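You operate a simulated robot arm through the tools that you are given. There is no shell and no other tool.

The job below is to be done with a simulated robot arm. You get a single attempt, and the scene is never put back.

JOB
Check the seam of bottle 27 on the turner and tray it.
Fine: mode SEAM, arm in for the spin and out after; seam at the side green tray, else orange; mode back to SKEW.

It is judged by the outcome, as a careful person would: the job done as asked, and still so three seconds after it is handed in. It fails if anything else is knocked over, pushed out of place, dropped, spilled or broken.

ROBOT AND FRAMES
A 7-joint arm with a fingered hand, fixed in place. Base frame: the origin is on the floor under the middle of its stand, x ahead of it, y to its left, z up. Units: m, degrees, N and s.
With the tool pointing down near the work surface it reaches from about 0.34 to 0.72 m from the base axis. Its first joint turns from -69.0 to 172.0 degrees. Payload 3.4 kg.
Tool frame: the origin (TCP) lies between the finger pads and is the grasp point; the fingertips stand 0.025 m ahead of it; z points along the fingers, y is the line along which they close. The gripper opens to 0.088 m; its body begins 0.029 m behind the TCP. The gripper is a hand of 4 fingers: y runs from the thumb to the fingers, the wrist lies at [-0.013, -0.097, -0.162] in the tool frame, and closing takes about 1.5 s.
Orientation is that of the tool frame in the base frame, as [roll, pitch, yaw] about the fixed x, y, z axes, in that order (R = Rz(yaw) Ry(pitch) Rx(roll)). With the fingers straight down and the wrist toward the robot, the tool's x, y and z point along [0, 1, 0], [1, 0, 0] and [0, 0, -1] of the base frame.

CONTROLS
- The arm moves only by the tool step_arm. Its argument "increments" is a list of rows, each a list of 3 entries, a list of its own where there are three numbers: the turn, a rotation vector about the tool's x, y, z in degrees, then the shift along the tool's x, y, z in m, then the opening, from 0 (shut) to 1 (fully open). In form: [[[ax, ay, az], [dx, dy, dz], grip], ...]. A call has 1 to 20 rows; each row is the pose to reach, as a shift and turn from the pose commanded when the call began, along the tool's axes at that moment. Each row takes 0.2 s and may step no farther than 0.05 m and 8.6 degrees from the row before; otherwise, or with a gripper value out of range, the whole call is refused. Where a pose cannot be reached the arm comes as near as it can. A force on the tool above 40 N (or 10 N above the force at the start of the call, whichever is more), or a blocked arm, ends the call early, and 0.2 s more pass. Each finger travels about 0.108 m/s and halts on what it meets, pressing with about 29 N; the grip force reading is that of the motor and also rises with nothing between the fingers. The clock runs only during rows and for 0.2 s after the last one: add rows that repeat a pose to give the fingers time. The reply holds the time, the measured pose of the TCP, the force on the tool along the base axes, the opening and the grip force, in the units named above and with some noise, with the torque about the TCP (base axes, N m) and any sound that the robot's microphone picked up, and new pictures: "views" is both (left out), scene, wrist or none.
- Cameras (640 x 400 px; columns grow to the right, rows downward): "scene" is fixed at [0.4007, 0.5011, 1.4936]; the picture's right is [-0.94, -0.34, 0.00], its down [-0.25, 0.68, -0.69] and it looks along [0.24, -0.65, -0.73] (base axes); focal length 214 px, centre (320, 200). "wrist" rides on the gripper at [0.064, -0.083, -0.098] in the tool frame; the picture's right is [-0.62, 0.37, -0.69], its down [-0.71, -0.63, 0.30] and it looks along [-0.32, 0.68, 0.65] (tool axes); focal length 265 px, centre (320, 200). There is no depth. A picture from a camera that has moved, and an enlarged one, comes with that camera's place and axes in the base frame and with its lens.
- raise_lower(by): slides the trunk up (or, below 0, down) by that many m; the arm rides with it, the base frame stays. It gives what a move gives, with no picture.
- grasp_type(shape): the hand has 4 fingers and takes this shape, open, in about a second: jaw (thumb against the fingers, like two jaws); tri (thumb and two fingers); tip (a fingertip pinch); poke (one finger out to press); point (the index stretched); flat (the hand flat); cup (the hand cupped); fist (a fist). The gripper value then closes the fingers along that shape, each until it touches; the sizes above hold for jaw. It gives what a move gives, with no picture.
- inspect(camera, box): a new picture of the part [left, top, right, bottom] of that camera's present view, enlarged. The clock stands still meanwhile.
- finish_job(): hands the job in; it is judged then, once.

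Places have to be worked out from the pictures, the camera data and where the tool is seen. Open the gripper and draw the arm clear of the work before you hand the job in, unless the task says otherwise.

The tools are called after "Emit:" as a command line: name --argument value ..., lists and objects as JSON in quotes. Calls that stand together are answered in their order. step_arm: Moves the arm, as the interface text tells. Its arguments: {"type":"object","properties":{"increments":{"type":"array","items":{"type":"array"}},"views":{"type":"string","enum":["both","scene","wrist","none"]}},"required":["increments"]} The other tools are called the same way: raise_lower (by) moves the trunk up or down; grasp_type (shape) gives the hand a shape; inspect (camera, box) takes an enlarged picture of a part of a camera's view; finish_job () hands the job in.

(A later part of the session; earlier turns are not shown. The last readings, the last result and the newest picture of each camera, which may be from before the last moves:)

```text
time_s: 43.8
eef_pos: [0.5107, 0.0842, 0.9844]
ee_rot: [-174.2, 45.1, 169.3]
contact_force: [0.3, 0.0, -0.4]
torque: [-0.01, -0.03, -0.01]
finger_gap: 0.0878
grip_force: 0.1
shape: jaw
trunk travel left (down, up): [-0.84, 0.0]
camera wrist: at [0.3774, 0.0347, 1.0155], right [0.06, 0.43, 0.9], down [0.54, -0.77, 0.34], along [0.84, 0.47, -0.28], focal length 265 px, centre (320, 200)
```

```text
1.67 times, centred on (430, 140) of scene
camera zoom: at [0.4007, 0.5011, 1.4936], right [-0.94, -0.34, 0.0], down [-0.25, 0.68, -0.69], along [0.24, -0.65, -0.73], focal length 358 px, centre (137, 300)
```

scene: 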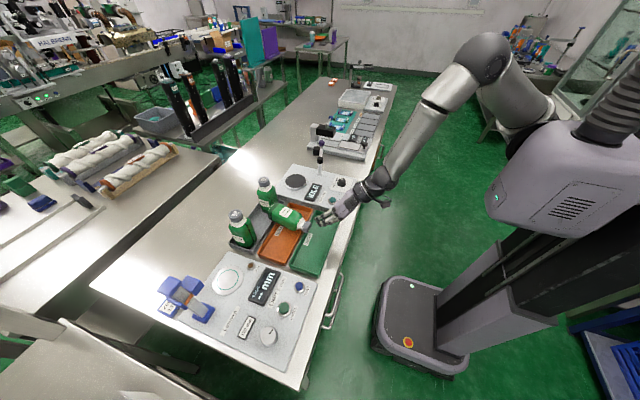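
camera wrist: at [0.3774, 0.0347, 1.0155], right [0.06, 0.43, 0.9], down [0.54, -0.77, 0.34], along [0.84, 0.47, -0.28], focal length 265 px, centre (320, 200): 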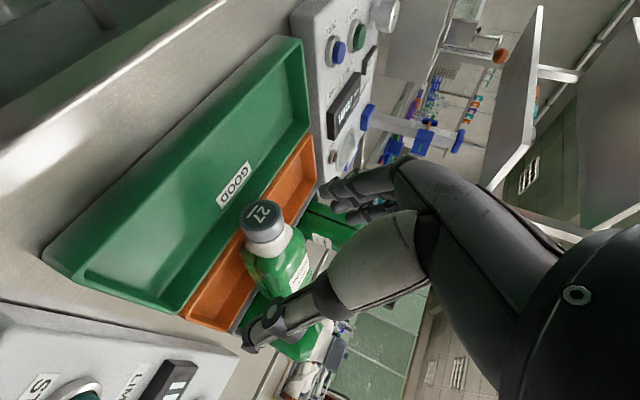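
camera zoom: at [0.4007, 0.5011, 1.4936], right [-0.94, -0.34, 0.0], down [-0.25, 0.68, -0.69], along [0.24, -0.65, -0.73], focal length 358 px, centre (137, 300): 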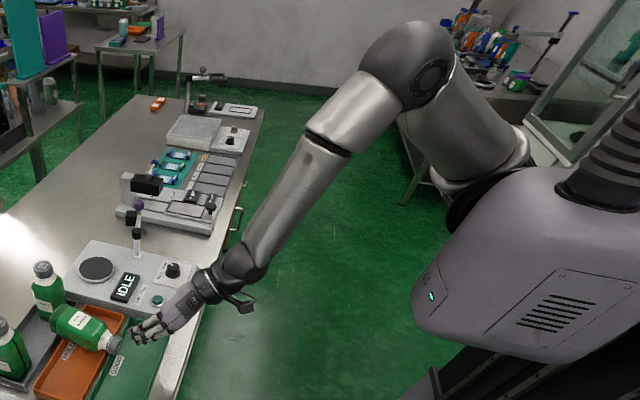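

The arm is stable now. With the trunk at its top the forearm slopes steeply, so a 70° tilt ran into a wrist limit, and a smaller tilt suits this posture. I raise the hand in small steps while easing the tilt to about 28° and straightening the roll.

Emit:
step_arm --increments '[[[-2.4, 4.2, -0.9], [-0.016, -0.0016, -0.016], 1], [[-4.8, 8.4, -1.8], [-0.032, -0.0032, -0.032], 1], [[-7.1, 12.5, -2.8], [-0.048, -0.005, -0.048], 1], [[-9.5, 16.7, -3.7], [-0.0637, -0.0065, -0.0635], 1], [[-9.5, 16.7, -3.7], [-0.0637, -0.0065, -0.0635], 1]]' --views "scene"

```text
time_s: 45.0
eef_pos: [0.5079, 0.0875, 1.0754]
ee_rot: [178.8, 28.5, 173.5]
contact_force: [-0.3, -0.3, -0.5]
torque: [0.0, -0.03, 0.02]
finger_gap: 0.0876
grip_force: 0.1
shape: jaw
trunk travel left (down, up): [-0.84, 0.0]
```

scene: 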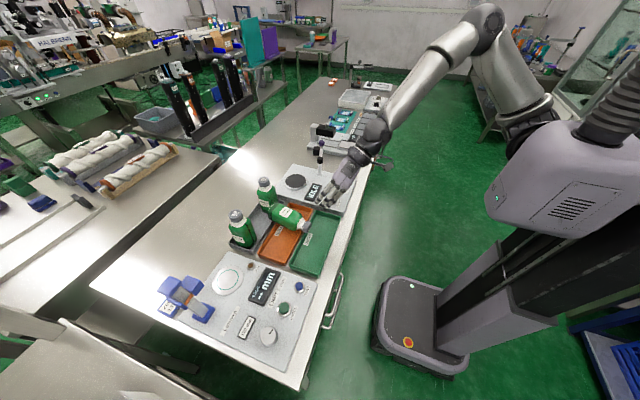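

The hand is level again at z = 1.075 with a 28° tilt. I raise it another 10 cm and bring the trunk down 10 cm, which flattens the forearm and gives the wrist more room.

Emit:
step_arm --increments '[[[0, 0, 0], [-0.0119, 0, -0.022], 1], [[0, 0, 0], [-0.0239, 0, -0.044], 1], [[0, 0, 0], [-0.0358, 0, -0.0659], 1], [[0, 0, 0], [-0.0477, 0, -0.0879], 1], [[0, 0, 0], [-0.0477, 0, -0.0879], 1]]' --views "none"

Emit:
raise_lower --by -0.1

```text
time_s: 46.2
eef_pos: [0.5089, 0.0848, 1.1744]
ee_rot: [178.8, 28.6, 173.6]
contact_force: [0.5, -0.6, -0.3]
torque: [0.02, -0.03, -0.01]
finger_gap: 0.0878
grip_force: 0.1
shape: jaw
trunk travel left (down, up): [-0.84, 0.0]
```

```text
time_s: 47.5
eef_pos: [0.5092, 0.0856, 1.0749]
ee_rot: [178.7, 28.5, 173.7]
contact_force: [0.2, 0.3, -0.2]
torque: [-0.01, 0.0, 0.01]
finger_gap: 0.088
grip_force: 0.0
shape: jaw
trunk travel left (down, up): [-0.74, 0.1]
```

Before picking the bottle up, I test empty-handed whether the arm can reach the opposite hand yaw needed to stand the bottle up. First I remove the tilt while rising a little.

Emit:
step_arm --increments '[[[0, 7.1, 0], [-0.012, -0.0124, -0.0191], 1], [[0, 14.2, 0], [-0.024, -0.0249, -0.0382], 1], [[0, 21.4, 0], [-0.0359, -0.0373, -0.0573], 1], [[0, 28.5, 0], [-0.0479, -0.0497, -0.0764], 1], [[0, 28.5, 0], [-0.0479, -0.0497, -0.0764], 1]]' --views "none"

Emit:
step_arm --increments '[[[0, 0, 8], [0, 0, 0], 1], [[0, 0, 16], [0, 0, 0], 1], [[0, 0, 24], [0, 0, 0], 1], [[0, 0, 32], [0, 0, 0], 1], [[0, 0, 40], [0, 0, 0], 1], [[0, 0, 48], [0, 0, 0], 1], [[0, 0, 56], [0, 0, 0], 1], [[0, 0, 64], [0, 0, 0], 1], [[0, 0, 72], [0, 0, 0], 1], [[0, 0, 80], [0, 0, 0], 1], [[0, 0, 88], [0, 0, 0], 1], [[0, 0, 96], [0, 0, 0], 1], [[0, 0, 104], [0, 0, 0], 1], [[0, 0, 112], [0, 0, 0], 1], [[0, 0, 120], [0, 0, 0], 1], [[0, 0, 128], [0, 0, 0], 1], [[0, 0, 136], [0, 0, 0], 1], [[0, 0, 144], [0, 0, 0], 1], [[0, 0, 144], [0, 0, 0], 1]]' --views "scene"

```text
time_s: 48.8
eef_pos: [0.5098, 0.0335, 1.1627]
ee_rot: [178.8, -0.1, 174.1]
contact_force: [0.0, -0.2, 0.6]
torque: [0.01, 0.04, 0.0]
finger_gap: 0.0877
grip_force: 0.0
shape: jaw
trunk travel left (down, up): [-0.74, 0.1]
```

```text
time_s: 51.0
eef_pos: [0.5176, 0.0113, 1.1653]
ee_rot: [-177.1, -9.4, 91.0]
contact_force: [-0.4, 0.0, 0.0]
torque: [-0.01, -0.01, -0.02]
finger_gap: 0.0876
grip_force: 0.0
shape: jaw
trunk travel left (down, up): [-0.74, 0.1]
stopped in row 11: the arm was blocked; the commanded pose is now the measured one
```

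scene: 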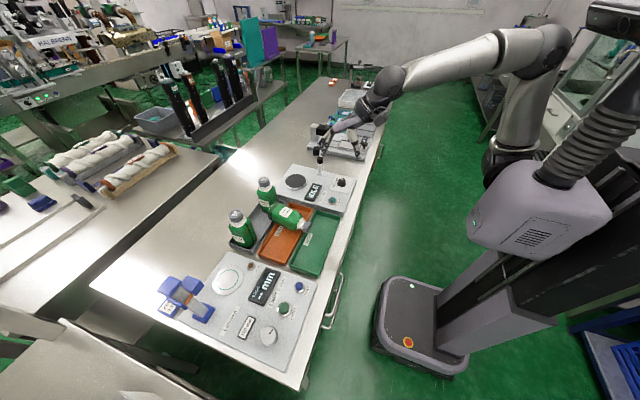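

The hand's yaw stops near 90° on that side, so the mirrored posture isn't available. New plan: grip the cap with the hand tilted about 45°, lift, and roll the tilt over to the other side so the bottle hangs base-down. I turn the hand back first.

Emit:
step_arm --increments '[[[0, 0, -8], [0, 0, 0], 1], [[0, 0, -16], [0, 0, 0], 1], [[0, 0, -24], [0, 0, 0], 1], [[0, 0, -32], [0, 0, 0], 1], [[0, 0, -40], [0, 0, 0], 1], [[0, 0, -48], [0, 0, 0], 1], [[0, 0, -56], [0, 0, 0], 1], [[0, 0, -64], [0, 0, 0], 1], [[0, 0, -72], [0, 0, 0], 1], [[0, 0, -80], [0, 0, 0], 1], [[0, 0, -80], [0, 0, 0], 1]]' --views "none"

```text
time_s: 53.4
eef_pos: [0.516, 0.014, 1.1659]
ee_rot: [171.3, -4.3, 171.6]
contact_force: [-0.3, 0.0, 0.4]
torque: [0.01, 0.0, 0.0]
finger_gap: 0.0878
grip_force: 0.1
shape: jaw
trunk travel left (down, up): [-0.74, 0.1]
```

Before gripping, I test empty-handed whether the final posture (hand yawed to about 110°, tilted 45° the other way) is reachable. I go there in the free air at z ≈ 1.17.

Emit:
step_arm --increments '[[[0, 0, 7.5], [0, 0, 0], 1], [[0, 0, 15], [0, 0, 0], 1], [[0, 0, 22.5], [0, 0, 0], 1], [[0, 0, 30], [0, 0, 0], 1], [[0, 0, 37.5], [0, 0, 0], 1], [[0, 0, 45], [0, 0, 0], 1], [[0, 0, 52.5], [0, 0, 0], 1], [[0, 0, 60], [0, 0, 0], 1], [[0, 0, 60], [0, 0, 0], 1]]' --views "none"

Emit:
step_arm --increments '[[[0, 7.5, 0], [0, 0, 0], 1], [[0, 15, 0], [0, 0, 0], 1], [[0, 22.5, 0], [0, 0, 0], 1], [[0, 30, 0], [0, 0, 0], 1], [[0, 37.5, 0], [0, 0, 0], 1], [[0, 45, 0], [0, 0, 0], 1], [[0, 45, 0], [0, 0, 0], 1]]' --views "scene"

```text
time_s: 55.4
eef_pos: [0.5174, 0.0122, 1.1645]
ee_rot: [179.3, -9.7, 111.2]
contact_force: [0.4, 0.1, 0.2]
torque: [0.02, 0.03, -0.01]
finger_gap: 0.0876
grip_force: 0.2
shape: jaw
trunk travel left (down, up): [-0.74, 0.1]
```

```text
time_s: 57.0
eef_pos: [0.5161, 0.0133, 1.1667]
ee_rot: [178.8, -54.7, 112.1]
contact_force: [0.3, -1.0, 0.0]
torque: [-0.01, 0.01, 0.0]
finger_gap: 0.0875
grip_force: 0.1
shape: jaw
trunk travel left (down, up): [-0.74, 0.1]
```

scene: 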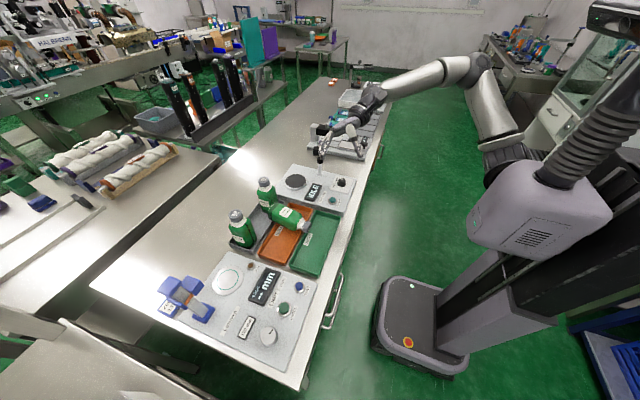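

The posture (pitch -54.7°, yaw 112°) is reachable, so the uprighting plan works. I go back to the grasp orientation in stages, keeping the hand in free air.

Emit:
step_arm --increments '[[[0, -7.8, 0], [0, 0, 0], 1], [[0, -15.6, 0], [0, 0, 0], 1], [[0, -23.4, 0], [0, 0, 0], 1], [[0, -31.2, 0], [0, 0, 0], 1], [[0, -39, 0], [0, 0, 0], 1], [[0, -46.8, 0], [0, 0, 0], 1], [[0, -54.7, 0], [0, 0, 0], 1], [[0, -54.7, 0], [0, 0, 0], 1]]' --views "none"

Emit:
step_arm --increments '[[[0, 0, -7.8], [0, 0, 0], 1], [[0, 0, -15.6], [0, 0, 0], 1], [[0, 0, -23.4], [0, 0, 0], 1], [[0, 0, -31.2], [0, 0, 0], 1], [[0, 0, -39], [0, 0, 0], 1], [[0, 0, -46.8], [0, 0, 0], 1], [[0, 0, -54.6], [0, 0, 0], 1], [[0, 0, -62.4], [0, 0, 0], 1], [[0, 0, -62.4], [0, 0, 0], 1]]' --views "none"

```text
time_s: 58.8
eef_pos: [0.518, 0.0113, 1.1654]
ee_rot: [179.4, 0.1, 111.1]
contact_force: [0.4, -1.0, -0.3]
torque: [0.01, 0.0, 0.0]
finger_gap: 0.0875
grip_force: 0.0
shape: jaw
trunk travel left (down, up): [-0.74, 0.1]
```

```text
time_s: 60.8
eef_pos: [0.5154, 0.014, 1.1665]
ee_rot: [179.8, 0.5, 173.5]
contact_force: [0.1, -0.6, -0.3]
torque: [0.03, -0.01, 0.0]
finger_gap: 0.0878
grip_force: 0.0
shape: jaw
trunk travel left (down, up): [-0.74, 0.1]
```

Now I tilt forward 44.5° and move to a stand-off behind and above the lying bottle's cap.

Emit:
step_arm --increments '[[[0, -7.4, 0], [0.0045, 0.0169, 0.0194], 1], [[0, -14.8, 0], [0.0089, 0.0339, 0.0388], 1], [[0, -22.2, 0], [0.0134, 0.0508, 0.0583], 1], [[0, -29.7, 0], [0.0178, 0.0677, 0.0777], 1], [[0, -37.1, 0], [0.0223, 0.0847, 0.0971], 1], [[0, -44.5, 0], [0.0267, 0.1016, 0.1165], 1], [[0, -44.5, 0], [0.0267, 0.1016, 0.1165], 1]]'

Emit:
inspect --camera "wrist" --box '[100, 120, 400, 320]'

Emit:
inspect --camera "scene" --box '[240, 165, 340, 255]'

```text
time_s: 62.4
eef_pos: [0.5029, 0.1151, 1.0482]
ee_rot: [179.5, 45.1, 173.2]
contact_force: [1.1, 0.3, -1.3]
torque: [0.02, 0.02, 0.06]
finger_gap: 0.0877
grip_force: 0.0
shape: jaw
trunk travel left (down, up): [-0.74, 0.1]
camera wrist: at [0.3805, 0.0451, 1.0727], right [-0.01, 0.37, 0.93], down [0.64, -0.71, 0.29], along [0.77, 0.6, -0.23], focal length 265 px, centre (320, 200)
```

scene: 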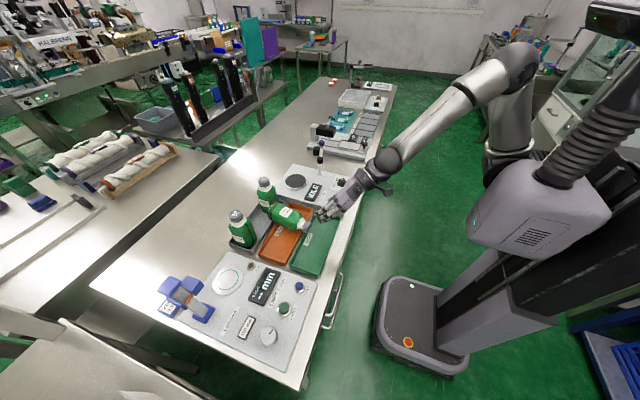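
wrist: 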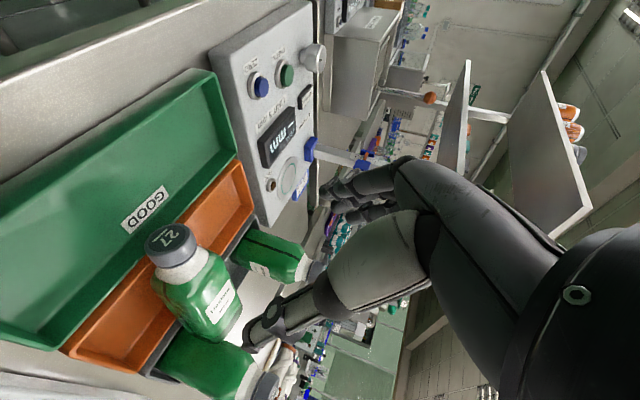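

```text
2.00 times, centred on (250, 220) of wrist
camera zoom: at [0.3805, 0.0451, 1.0727], right [-0.01, 0.37, 0.93], down [0.64, -0.71, 0.29], along [0.77, 0.6, -0.23], focal length 531 px, centre (460, 160)
```

zoom: 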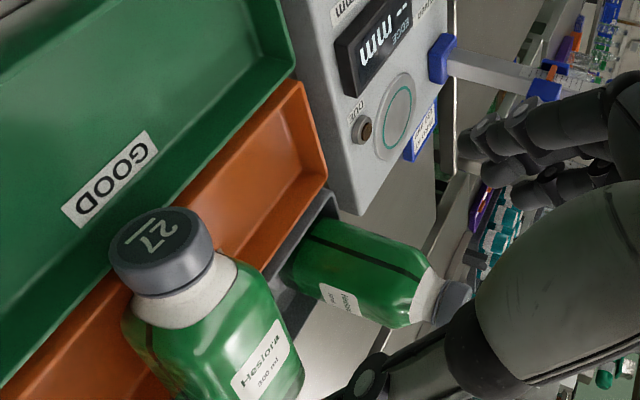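

```text
4.44 times, centred on (290, 210) of scene
camera zoom: at [0.4007, 0.5011, 1.4936], right [-0.94, -0.34, 0.0], down [-0.25, 0.68, -0.69], along [0.24, -0.65, -0.73], focal length 953 px, centre (453, 156)
```

zoom: 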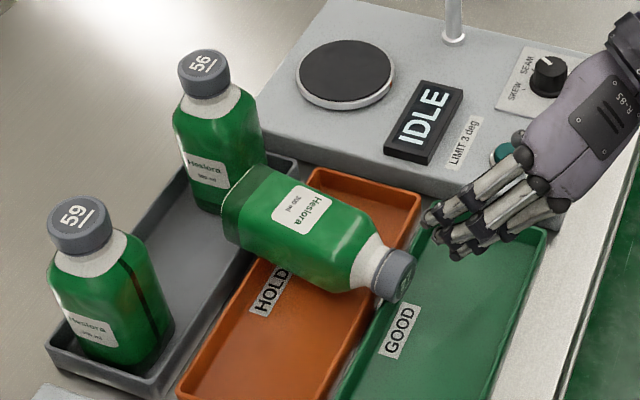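

The cap face comes out at about (0.583, 0.110, 0.904), with the bottle axis pointing nearly straight away from the robot. I move onto the approach line to a point about 6 cm short of the grasp, with the opening at about 62 mm.

Emit:
step_arm --increments '[[[0, 0, 0], [0.012, 0.0015, 0.02], 0.7], [[0, 0, 0], [0.024, 0.003, 0.04], 0.7], [[0, 0, 0], [0.0356, 0.0044, 0.065], 0.7], [[0, 0, 0], [0.0356, 0.0044, 0.09], 0.7], [[0, 0, 0], [0.0356, 0.0044, 0.09], 0.7]]'

Emit:
inspect --camera "wrist" --box '[140, 140, 400, 340]'

Emit:
inspect --camera "scene" --box '[250, 175, 330, 245]'

```text
time_s: 63.6
eef_pos: [0.5427, 0.1172, 0.9616]
ee_rot: [179.8, 45.1, 173.3]
contact_force: [-0.3, -0.2, -0.2]
torque: [-0.02, 0.01, -0.02]
finger_gap: 0.062
grip_force: 0.1
shape: jaw
trunk travel left (down, up): [-0.74, 0.1]
camera wrist: at [0.4183, 0.0465, 0.9857], right [-0.01, 0.37, 0.93], down [0.64, -0.71, 0.29], along [0.76, 0.6, -0.23], focal length 265 px, centre (320, 200)
```

scene: 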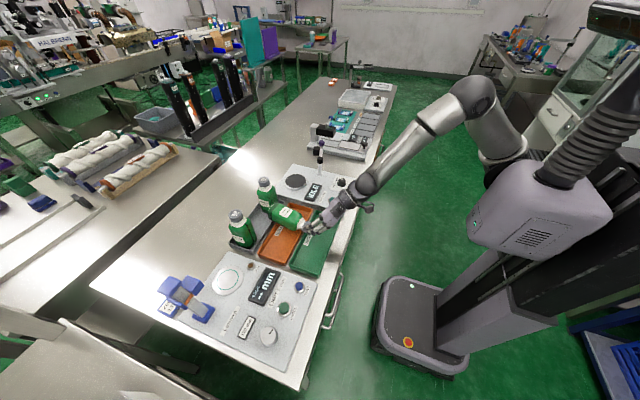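
wrist: 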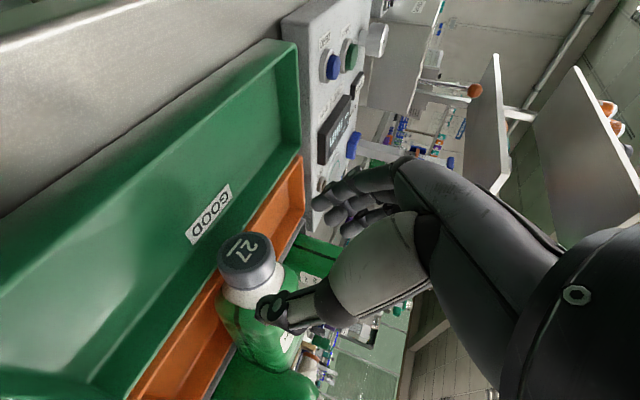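

```text
2.00 times, centred on (270, 240) of wrist
camera zoom: at [0.4183, 0.0465, 0.9857], right [-0.01, 0.37, 0.93], down [0.64, -0.71, 0.29], along [0.76, 0.6, -0.23], focal length 531 px, centre (420, 120)
```

zoom: 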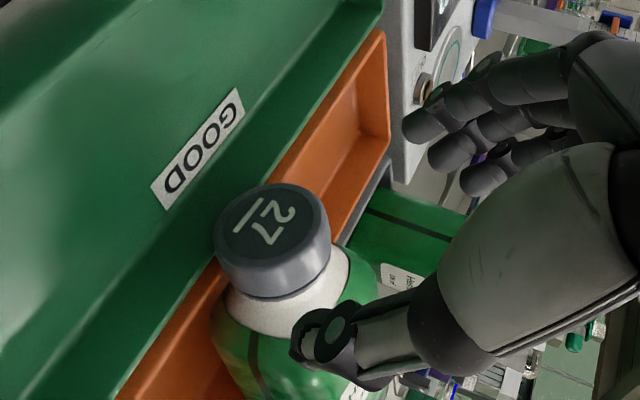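

```text
5.71 times, centred on (290, 210) of scene
camera zoom: at [0.4007, 0.5011, 1.4936], right [-0.94, -0.34, 0.0], down [-0.25, 0.68, -0.69], along [0.24, -0.65, -0.73], focal length 1226 px, centre (491, 143)
```

zoom: 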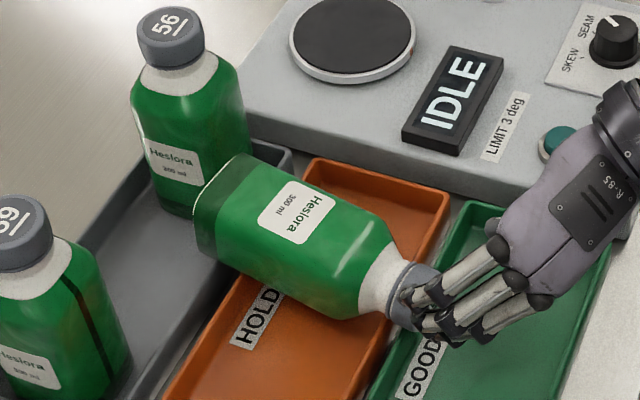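

The cap lies on the approach line to within about 3 mm. I advance the last 60 mm in small steps, watching the force.

Emit:
step_arm --increments '[[[0, 0, 0], [0.001, 0, 0.015], 0.7], [[0, 0, 0], [0.002, 0, 0.03], 0.7], [[0, 0, 0], [0.003, 0, 0.045], 0.7], [[0, 0, 0], [0.003, 0, 0.058], 0.7], [[0, 0, 0], [0.003, 0, 0.058], 0.7]]' --views "wrist"

Emit:
inspect --camera "wrist" --box '[180, 140, 420, 340]'

Emit:
inspect --camera "scene" --box '[250, 175, 330, 245]'

```text
time_s: 64.8
eef_pos: [0.5816, 0.1136, 0.9187]
ee_rot: [179.8, 45.2, 173.3]
contact_force: [-0.7, -0.5, 0.3]
torque: [-0.02, -0.01, 0.0]
finger_gap: 0.0617
grip_force: 0.1
shape: jaw
trunk travel left (down, up): [-0.74, 0.1]
camera wrist: at [0.4571, 0.0441, 0.9429], right [-0.01, 0.37, 0.93], down [0.64, -0.71, 0.29], along [0.76, 0.6, -0.23], focal length 265 px, centre (320, 200)
```

wrist: 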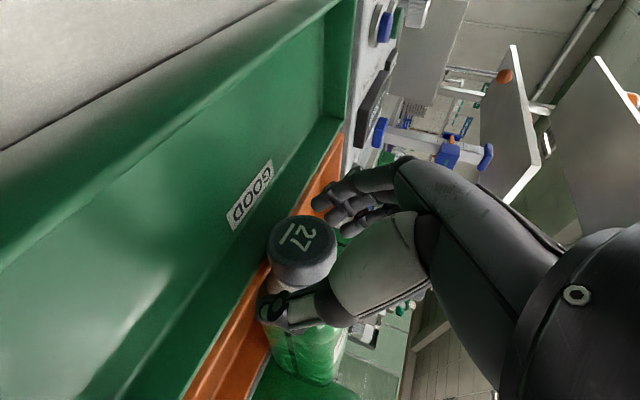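

```text
2.00 times, centred on (300, 240) of wrist
camera zoom: at [0.4571, 0.0441, 0.9429], right [-0.01, 0.37, 0.93], down [0.64, -0.71, 0.29], along [0.76, 0.6, -0.23], focal length 531 px, centre (360, 120)
```

zoom: 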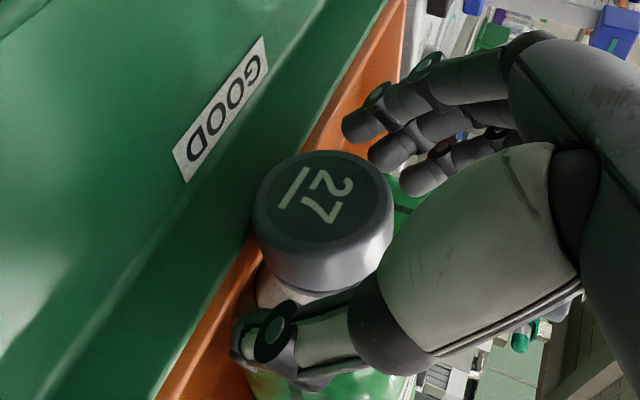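

```text
5.71 times, centred on (290, 210) of scene
camera zoom: at [0.4007, 0.5011, 1.4936], right [-0.94, -0.34, 0.0], down [-0.25, 0.68, -0.69], along [0.24, -0.65, -0.73], focal length 1226 px, centre (491, 143)
```

zoom: 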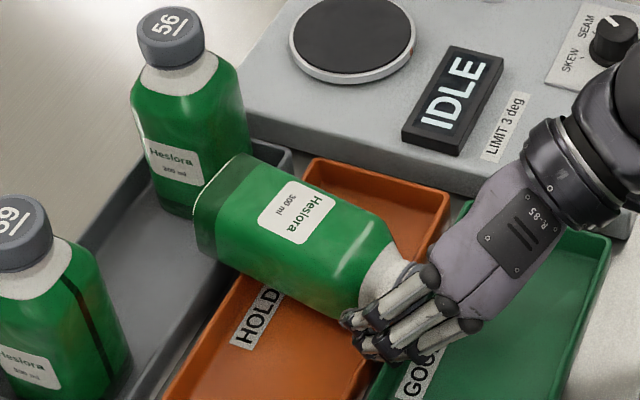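

The cap is centred but still near the fingertips. I edge forward about 8 mm so the pads sit more fully on it, then check for contact.

Emit:
step_arm --increments '[[[0, 0, 0], [-0.0028, 0, 0.0033], 0.64], [[0, 0, 0], [-0.005, 0, 0.0062], 0.62], [[0, 0, 0], [-0.005, 0, 0.0062], 0.62]]' --views "wrist"

Emit:
inspect --camera "wrist" --box '[180, 140, 420, 340]'

```text
time_s: 65.6
eef_pos: [0.5884, 0.113, 0.9161]
ee_rot: [179.7, 45.1, 173.3]
contact_force: [-0.1, 0.1, 0.3]
torque: [0.01, 0.0, 0.0]
finger_gap: 0.0551
grip_force: 0.1
shape: jaw
trunk travel left (down, up): [-0.74, 0.1]
camera wrist: at [0.4646, 0.0429, 0.9411], right [-0.01, 0.37, 0.93], down [0.64, -0.71, 0.29], along [0.76, 0.6, -0.23], focal length 265 px, centre (320, 200)
```

wrist: 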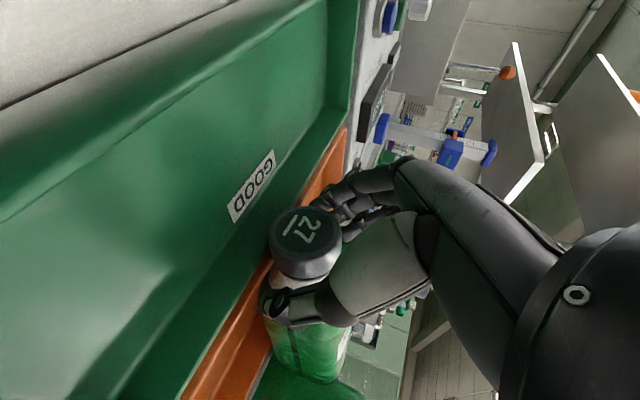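

```text
2.00 times, centred on (300, 240) of wrist
camera zoom: at [0.4646, 0.0429, 0.9411], right [-0.01, 0.37, 0.93], down [0.64, -0.71, 0.29], along [0.76, 0.6, -0.23], focal length 531 px, centre (360, 120)
```

zoom: 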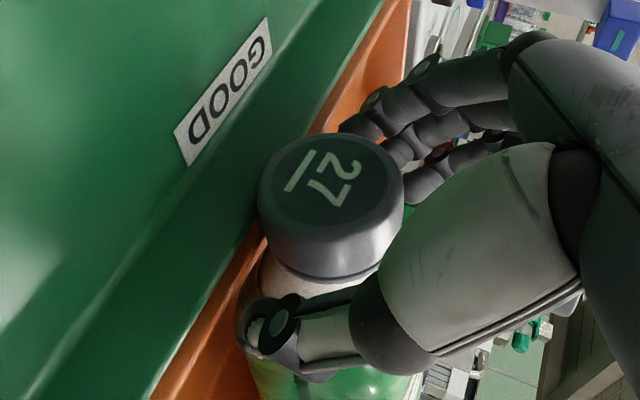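

No contact, and the cap is now centred on the pads. I close the fingers on it gradually.

Emit:
step_arm --increments '[[[0, 0, 0], [0, -0.002, 0], 0.55], [[0, 0, 0], [0, -0.002, 0], 0.48], [[0, 0, 0], [0, -0.002, 0], 0.4], [[0, 0, 0], [0, -0.002, 0], 0.3], [[0, 0, 0], [0, -0.002, 0], 0.2], [[0, 0, 0], [0, -0.002, 0], 0.1], [[0, 0, 0], [0, -0.002, 0], 0.1], [[0, 0, 0], [0, -0.002, 0], 0.1]]' --views "wrist"

Emit:
inspect --camera "wrist" --box '[180, 140, 420, 340]'

Emit:
inspect --camera "scene" --box '[250, 175, 330, 245]'

```text
time_s: 67.4
eef_pos: [0.5889, 0.1108, 0.915]
ee_rot: [179.7, 45.0, 173.3]
contact_force: [0.4, 0.3, -1.0]
torque: [0.01, -0.02, 0.08]
finger_gap: 0.0308
grip_force: 29.6
shape: jaw
trunk travel left (down, up): [-0.74, 0.1]
camera wrist: at [0.4644, 0.0408, 0.9408], right [-0.01, 0.37, 0.93], down [0.64, -0.71, 0.29], along [0.76, 0.6, -0.23], focal length 265 px, centre (320, 200)
```

wrist: 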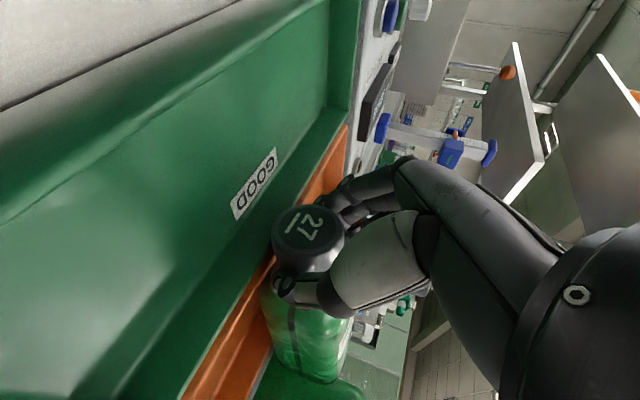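

```text
2.00 times, centred on (300, 240) of wrist
camera zoom: at [0.4644, 0.0408, 0.9408], right [-0.01, 0.37, 0.93], down [0.64, -0.71, 0.29], along [0.76, 0.6, -0.23], focal length 531 px, centre (360, 120)
```

zoom: 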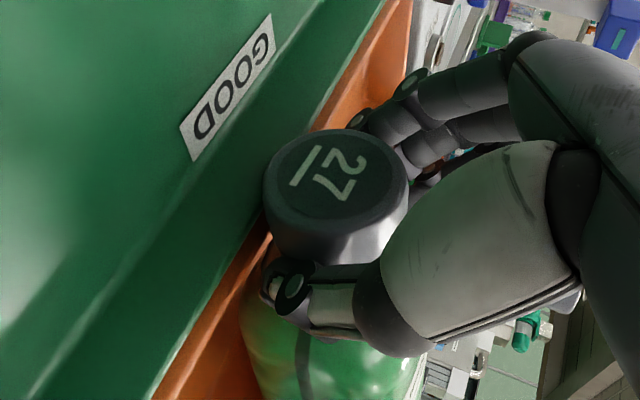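

```text
5.71 times, centred on (290, 210) of scene
camera zoom: at [0.4007, 0.5011, 1.4936], right [-0.94, -0.34, 0.0], down [-0.25, 0.68, -0.69], along [0.24, -0.65, -0.73], focal length 1226 px, centre (491, 143)
```

zoom: 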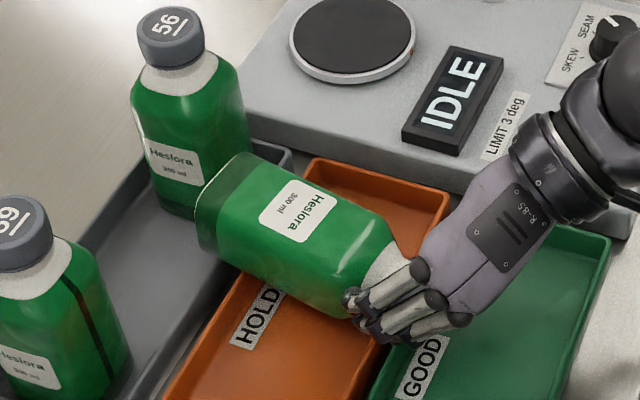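

The cap is gripped firmly: gap 31 mm at 29.6 N. I lift slowly, slightly up and back, and watch how the bottle hangs.

Emit:
step_arm --increments '[[[0, 0, 0], [-0.0035, 0, -0.007], 0.1], [[0, 0, 0], [-0.007, -0.0005, -0.014], 0.1], [[0, 0, 0], [-0.0105, -0.001, -0.021], 0.1], [[0, 0, 0], [-0.0142, -0.0012, -0.0282], 0.1], [[0, 0, 0], [-0.0142, -0.0012, -0.0282], 0.1]]' --views "wrist"

Emit:
inspect --camera "scene" --box '[240, 165, 330, 245]'

```text
time_s: 68.6
eef_pos: [0.5781, 0.1095, 0.946]
ee_rot: [179.7, 45.0, 173.3]
contact_force: [-0.8, -0.1, -1.1]
torque: [0.01, 0.05, 0.03]
finger_gap: 0.0301
grip_force: 28.7
shape: jaw
trunk travel left (down, up): [-0.74, 0.1]
camera wrist: at [0.4533, 0.0403, 0.9707], right [-0.01, 0.37, 0.93], down [0.64, -0.71, 0.29], along [0.76, 0.6, -0.23], focal length 265 px, centre (320, 200)
```

wrist: 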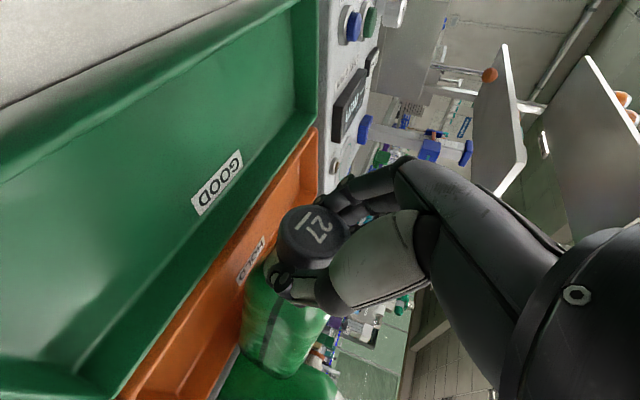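

```text
5.00 times, centred on (285, 205) of scene
camera zoom: at [0.4007, 0.5011, 1.4936], right [-0.94, -0.34, 0.0], down [-0.25, 0.68, -0.69], along [0.24, -0.65, -0.73], focal length 1072 px, centre (495, 175)
```

zoom: 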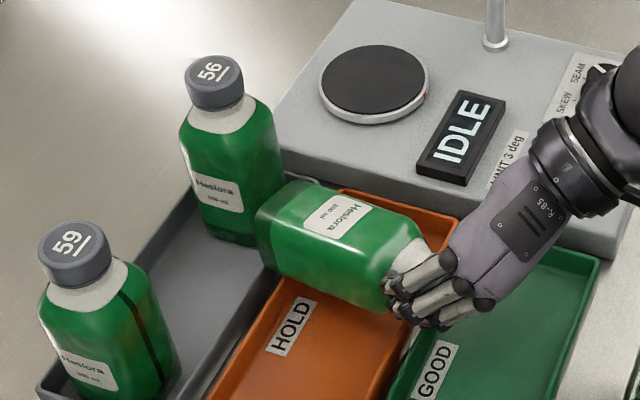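

The bottle is pivoting in the grip with its base still supported, so it is tilting towards upright by itself. I continue up and back slowly, drawing the base away from bottle 56.

Emit:
step_arm --increments '[[[0, 0, 0], [-0.0018, -0.0009, -0.0123], 0.1], [[0, 0, 0], [-0.0036, -0.0018, -0.0246], 0.1], [[0, 0, 0], [-0.0054, -0.0027, -0.0369], 0.1], [[0, 0, 0], [-0.0072, -0.0036, -0.0492], 0.1], [[0, 0, 0], [-0.0072, -0.0036, -0.0492], 0.1]]' --views "wrist"

Emit:
inspect --camera "scene" --box '[240, 165, 330, 245]'

```text
time_s: 69.8
eef_pos: [0.5491, 0.11, 0.9852]
ee_rot: [179.8, 45.0, 173.4]
contact_force: [0.1, -0.7, -3.2]
torque: [0.06, 0.21, -0.01]
finger_gap: 0.0294
grip_force: 28.8
shape: jaw
trunk travel left (down, up): [-0.74, 0.1]
camera wrist: at [0.4247, 0.04, 1.01], right [-0.01, 0.37, 0.93], down [0.64, -0.71, 0.29], along [0.76, 0.6, -0.23], focal length 265 px, centre (320, 200)
```

wrist: 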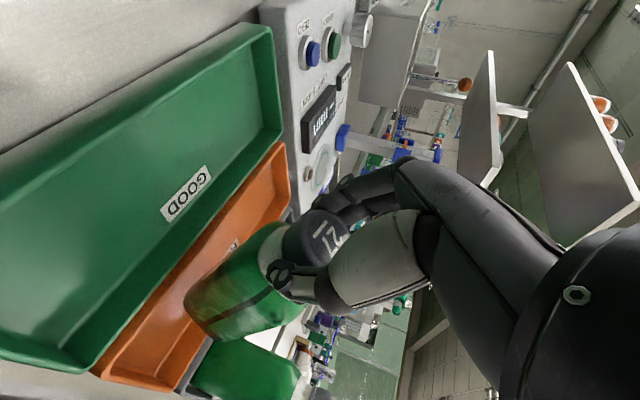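

```text
5.00 times, centred on (285, 205) of scene
camera zoom: at [0.4007, 0.5011, 1.4936], right [-0.94, -0.34, 0.0], down [-0.25, 0.68, -0.69], along [0.24, -0.65, -0.73], focal length 1072 px, centre (495, 175)
```

zoom: 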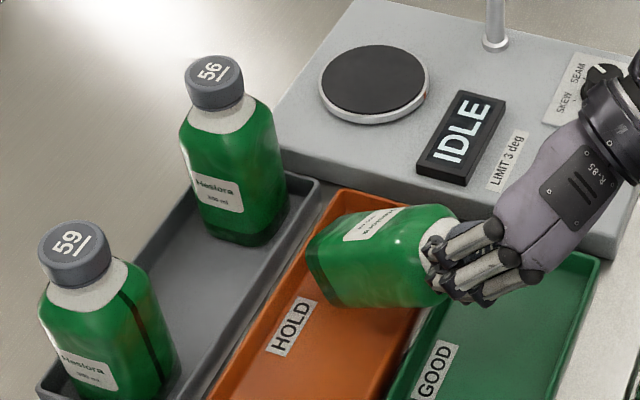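

The bottle is now fully carried (-3.2 N) and hangs about 30° base-down, clear of everything. I lift another 10 cm slowly before rotating it upright.

Emit:
step_arm --increments '[[[0, 0, 0], [-0.0086, -0.0003, -0.0116], 0.1], [[0, 0, 0], [-0.0172, -0.0005, -0.0232], 0.1], [[0, 0, 0], [-0.0258, -0.0008, -0.0348], 0.1], [[0, 0, 0], [-0.0345, -0.001, -0.0463], 0.1], [[0, 0, 0], [-0.0431, -0.0013, -0.0579], 0.1], [[0, 0, 0], [-0.0517, -0.0015, -0.0695], 0.1], [[0, 0, 0], [-0.0603, -0.0018, -0.0811], 0.1], [[0, 0, 0], [-0.0603, -0.0018, -0.0811], 0.1]]' --views "scene"

Emit:
inspect --camera "scene" --box '[250, 150, 370, 240]'

```text
time_s: 71.6
eef_pos: [0.5326, 0.1099, 1.0854]
ee_rot: [179.8, 45.1, 173.3]
contact_force: [0.4, -0.4, -3.1]
torque: [0.03, 0.17, -0.01]
finger_gap: 0.0296
grip_force: 28.8
shape: jaw
trunk travel left (down, up): [-0.74, 0.1]
```

scene: 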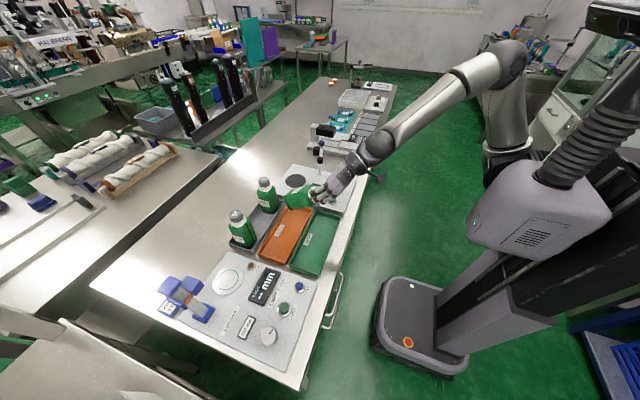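

```text
4.44 times, centred on (310, 195) of scene
camera zoom: at [0.4007, 0.5011, 1.4936], right [-0.94, -0.34, 0.0], down [-0.25, 0.68, -0.69], along [0.24, -0.65, -0.73], focal length 953 px, centre (364, 222)
```

zoom: 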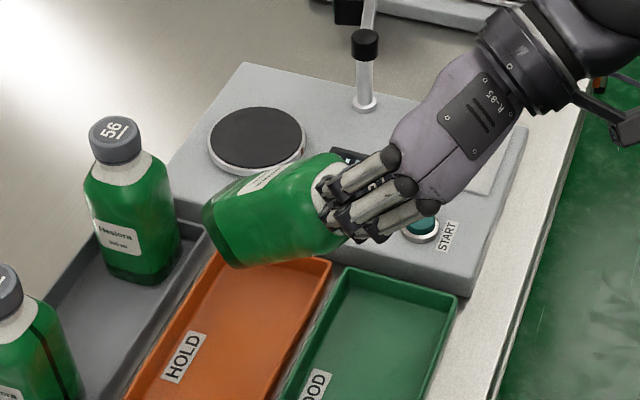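

The bottle is held steadily and the torque reading says it hangs roughly 40° base-down. I rotate the hand back 45° slowly, drawing slightly closer, to bring the bottle near vertical.

Emit:
step_arm --increments '[[[0, 5, 0], [0.0023, -0.0004, -0.0023], 0.1], [[0, 10, 0], [0.0047, -0.0008, -0.0047], 0.1], [[0, 15, 0], [0.007, -0.0012, -0.007], 0.1], [[0, 20, 0], [0.0093, -0.0016, -0.0094], 0.1], [[0, 25, 0], [0.0117, -0.002, -0.0117], 0.1], [[0, 30, 0], [0.014, -0.0024, -0.0141], 0.1], [[0, 35, 0], [0.0163, -0.0028, -0.0164], 0.1], [[0, 40, 0], [0.0187, -0.0032, -0.0188], 0.1], [[0, 45, 0], [0.021, -0.0036, -0.0211], 0.1], [[0, 45, 0], [0.021, -0.0036, -0.0211], 0.1]]'

Emit:
inspect --camera "scene" --box '[250, 150, 370, 240]'

```text
time_s: 73.8
eef_pos: [0.5034, 0.1093, 1.0838]
ee_rot: [179.7, 0.0, 173.6]
contact_force: [-0.7, 0.6, -3.1]
torque: [0.03, 0.04, 0.05]
finger_gap: 0.0293
grip_force: 28.7
shape: jaw
trunk travel left (down, up): [-0.74, 0.1]
camera wrist: at [0.4294, 0.0332, 1.1844], right [0.66, 0.29, 0.69], down [0.64, -0.7, -0.31], along [0.4, 0.65, -0.65], focal length 265 px, centre (320, 200)
```

scene: 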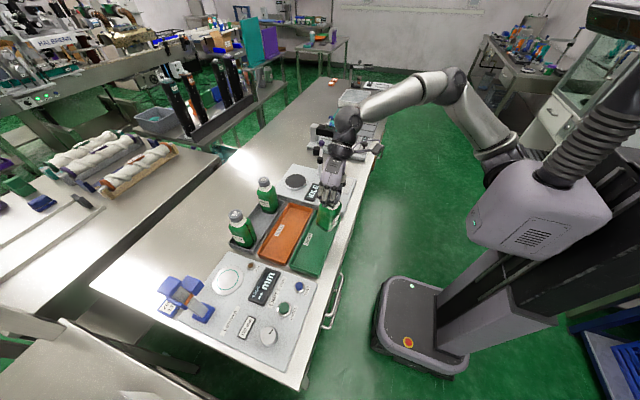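
wrist: 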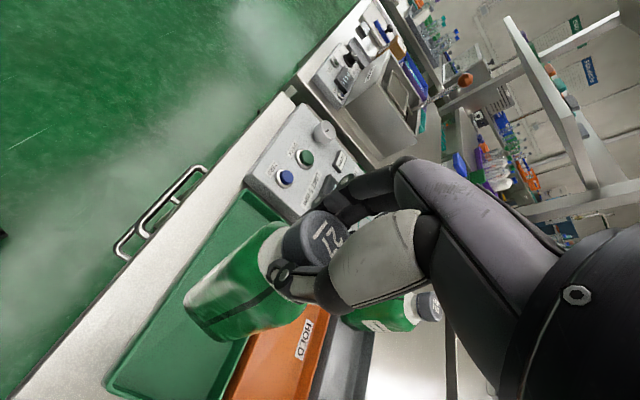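

```text
4.44 times, centred on (310, 195) of scene
camera zoom: at [0.4007, 0.5011, 1.4936], right [-0.94, -0.34, 0.0], down [-0.25, 0.68, -0.69], along [0.24, -0.65, -0.73], focal length 953 px, centre (364, 222)
```

zoom: 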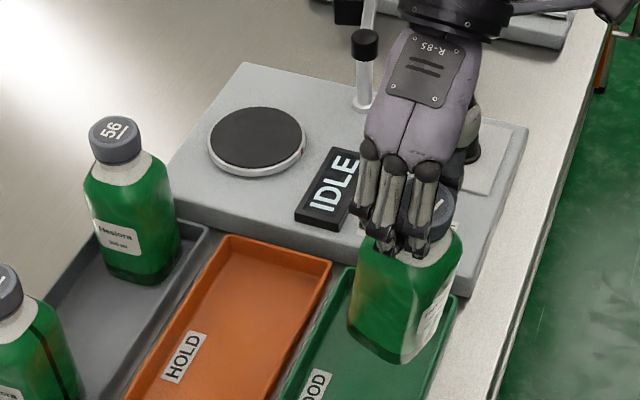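

The bottle now hangs within about 10° of vertical (torque 0.04 N·m), base slightly forward. I turn the hand 40° about the vertical for an easier wrist position while moving over the green tray, before setting it down to re-grip.

Emit:
step_arm --increments '[[[0, 0, 5], [-0.0059, 0.0032, 0], 0.1], [[0, 0, 10], [-0.0119, 0.0064, 0], 0.1], [[0, 0, 15], [-0.0178, 0.0096, 0], 0.1], [[0, 0, 20], [-0.0238, 0.0128, 0], 0.1], [[0, 0, 25], [-0.0297, 0.0159, 0], 0.1], [[0, 0, 30], [-0.0356, 0.0191, 0], 0.1], [[0, 0, 35], [-0.0416, 0.0223, 0], 0.1], [[0, 0, 40], [-0.0475, 0.0255, 0], 0.1], [[0, 0, 40], [-0.0475, 0.0255, 0], 0.1]]' --views "none"

Emit:
step_arm --increments '[[[0, 3, 0], [0, 0, 0], 0.1], [[0, 6, 0], [0, 0, 0], 0.1], [[0, 9, 0], [0, 0, 0], 0.1], [[0, 9, 0], [0, 0, 0], 0.1]]'

Emit:
inspect --camera "scene" --box '[260, 160, 360, 250]'

```text
time_s: 75.8
eef_pos: [0.5537, 0.129, 1.0854]
ee_rot: [179.8, -0.1, 133.5]
contact_force: [-0.4, -0.4, -3.4]
torque: [0.03, 0.04, -0.01]
finger_gap: 0.0293
grip_force: 29.1
shape: jaw
trunk travel left (down, up): [-0.74, 0.1]
```

```text
time_s: 76.8
eef_pos: [0.5531, 0.1297, 1.0866]
ee_rot: [179.9, -9.3, 133.5]
contact_force: [0.6, 0.0, -2.1]
torque: [0.03, 0.0, -0.01]
finger_gap: 0.0292
grip_force: 28.8
shape: jaw
trunk travel left (down, up): [-0.74, 0.1]
camera wrist: at [0.4593, 0.1067, 1.1938], right [0.76, -0.27, 0.59], down [0.0, -0.91, -0.42], along [0.65, 0.32, -0.69], focal length 265 px, centre (320, 200)
```

scene: 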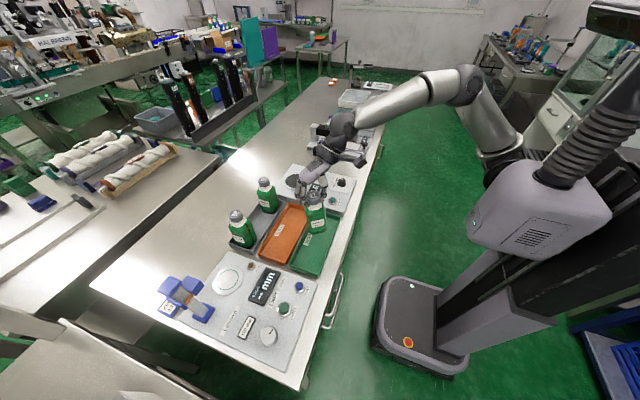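
wrist: 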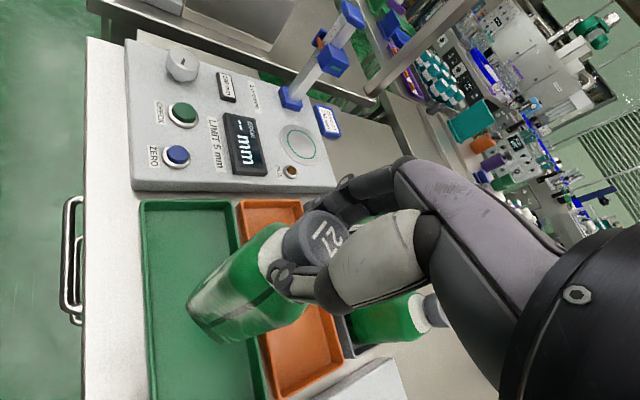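

```text
4.44 times, centred on (310, 205) of scene
camera zoom: at [0.4007, 0.5011, 1.4936], right [-0.94, -0.34, 0.0], down [-0.25, 0.68, -0.69], along [0.24, -0.65, -0.73], focal length 953 px, centre (364, 178)
```

zoom: 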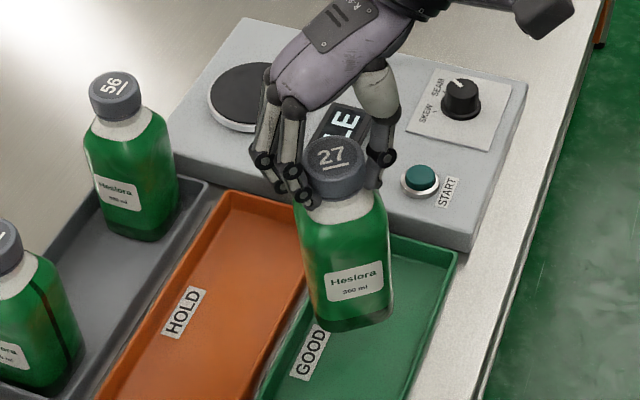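

The bottle hangs upright over the green tray with almost no torque. I zoom in to judge how vertical it is before setting it down.

Emit:
inspect --camera "scene" --box '[290, 180, 350, 240]'

Emit:
inspect --camera "wrist" --box '[160, 160, 400, 360]'

```text
6.67 times, centred on (320, 210) of scene
camera zoom: at [0.4007, 0.5011, 1.4936], right [-0.94, -0.34, 0.0], down [-0.25, 0.68, -0.69], along [0.24, -0.65, -0.73], focal length 1430 px, centre (320, 133)
```

zoom: 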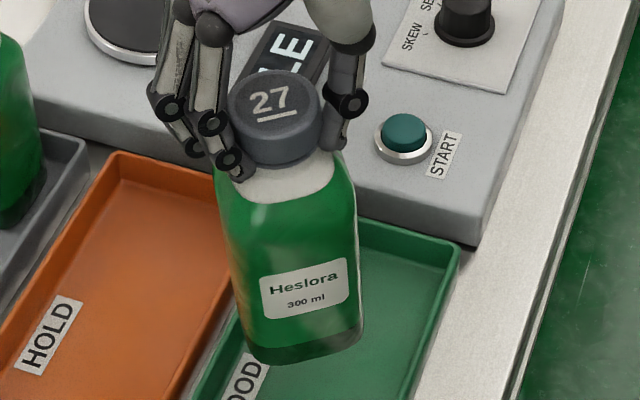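

```text
2.00 times, centred on (280, 260) of wrist
camera zoom: at [0.4593, 0.1067, 1.1938], right [0.76, -0.27, 0.59], down [0.0, -0.91, -0.42], along [0.65, 0.32, -0.69], focal length 531 px, centre (400, 80)
```

zoom: 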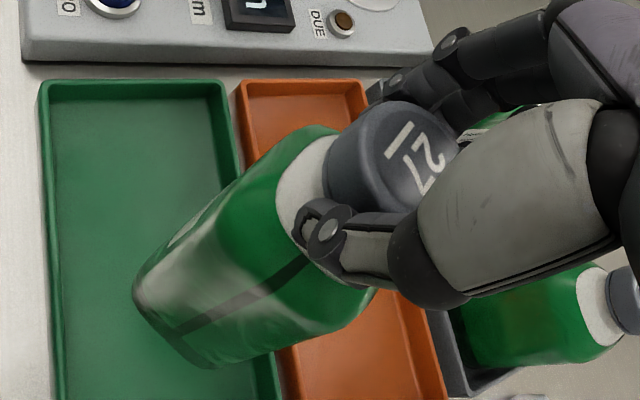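

The bottle leans only about 6° towards the thumb side. I correct most of that with a small roll and lower it towards the green tray floor in small steps, watching the force.

Emit:
step_arm --increments '[[[-2.5, 0.8, 0], [0, 0, 0.01], 0.1], [[-5, 1.5, 0], [0, 0, 0.02], 0.1], [[-5, 1.5, 0], [0, 0, 0.032], 0.1], [[-5, 1.5, 0], [0, 0, 0.044], 0.1], [[-5, 1.5, 0], [0, 0, 0.054], 0.1], [[-5, 1.5, 0], [0, 0, 0.054], 0.1]]' --views "none"

Emit:
inspect --camera "scene" --box '[280, 175, 350, 245]'

Emit:
inspect --camera "wrist" --box '[160, 160, 400, 360]'

```text
time_s: 78.2
eef_pos: [0.5479, 0.1374, 1.0314]
ee_rot: [174.8, -10.7, 133.7]
contact_force: [-0.1, -0.6, -3.5]
torque: [0.03, 0.0, 0.03]
finger_gap: 0.0293
grip_force: 29.2
shape: jaw
trunk travel left (down, up): [-0.74, 0.1]
```

```text
5.71 times, centred on (315, 210) of scene
camera zoom: at [0.4007, 0.5011, 1.4936], right [-0.94, -0.34, 0.0], down [-0.25, 0.68, -0.69], along [0.24, -0.65, -0.73], focal length 1226 px, centre (349, 143)
```

zoom: 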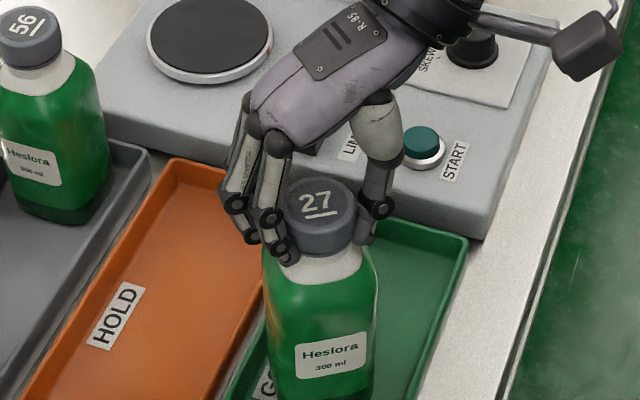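

```text
2.00 times, centred on (280, 260) of wrist
camera zoom: at [0.4485, 0.1055, 1.1335], right [0.73, -0.33, 0.6], down [0.0, -0.87, -0.49], along [0.68, 0.36, -0.64], focal length 531 px, centre (400, 80)
```

zoom: 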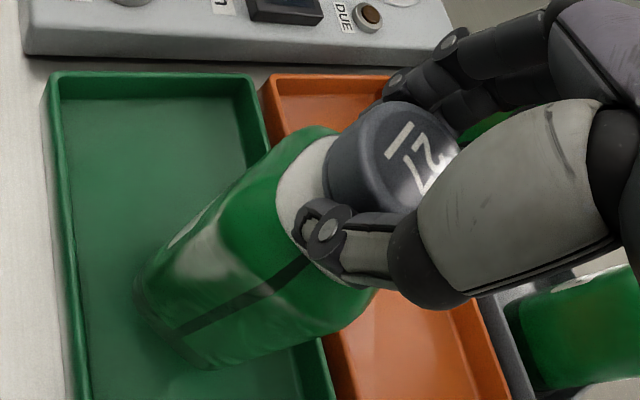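

The bottle looks upright and sits inside the green tray's outline, with its base about 2 cm above the floor. I lower further in small increments with a slight shift to centre it between the rims.

Emit:
step_arm --increments '[[[0, 0, 0], [0, -0.0021, 0.0075], 0.1], [[0, 0, 0], [-0.0001, -0.0042, 0.0149], 0.1], [[0, 0, 0], [-0.0001, -0.0042, 0.0149], 0.1]]' --views "none"

Emit:
inspect --camera "scene" --box '[275, 180, 355, 250]'

```text
time_s: 79.0
eef_pos: [0.5448, 0.1343, 1.0176]
ee_rot: [174.8, -10.7, 133.6]
contact_force: [-0.8, -0.1, -3.2]
torque: [-0.03, 0.02, 0.0]
finger_gap: 0.0292
grip_force: 28.3
shape: jaw
trunk travel left (down, up): [-0.74, 0.1]
```

```text
5.71 times, centred on (315, 215) of scene
camera zoom: at [0.4007, 0.5011, 1.4936], right [-0.94, -0.34, 0.0], down [-0.25, 0.68, -0.69], along [0.24, -0.65, -0.73], focal length 1226 px, centre (349, 114)
```

zoom: 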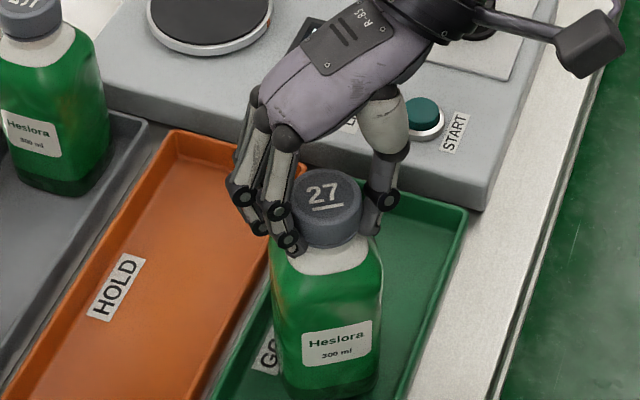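

There is no contact yet (-3.2 N). I lower another 12 mm slowly.

Emit:
step_arm --increments '[[[0, 0, 0], [-0.0007, -0.0004, 0.0039], 0.1], [[0, 0, 0], [-0.0015, -0.0007, 0.0078], 0.1], [[0, 0, 0], [-0.0015, -0.0007, 0.0078], 0.1]]' --views "none"

Emit:
step_arm --increments '[[[0, 0, 0], [-0.0004, -0.0002, 0.002], 0.1], [[0, 0, 0], [-0.0007, -0.0004, 0.0039], 0.1]]' --views "none"

```text
time_s: 79.8
eef_pos: [0.5438, 0.1349, 1.0124]
ee_rot: [174.6, -10.6, 133.6]
contact_force: [1.6, 2.5, 10.1]
torque: [0.06, -0.02, 0.02]
finger_gap: 0.03
grip_force: 28.7
shape: jaw
trunk travel left (down, up): [-0.74, 0.1]
```

```text
time_s: 80.4
eef_pos: [0.5426, 0.1362, 1.0087]
ee_rot: [174.1, -10.3, 133.7]
contact_force: [2.9, 1.5, 25.4]
torque: [0.17, -0.07, 0.0]
finger_gap: 0.0309
grip_force: 29.3
shape: jaw
trunk travel left (down, up): [-0.74, 0.1]
```

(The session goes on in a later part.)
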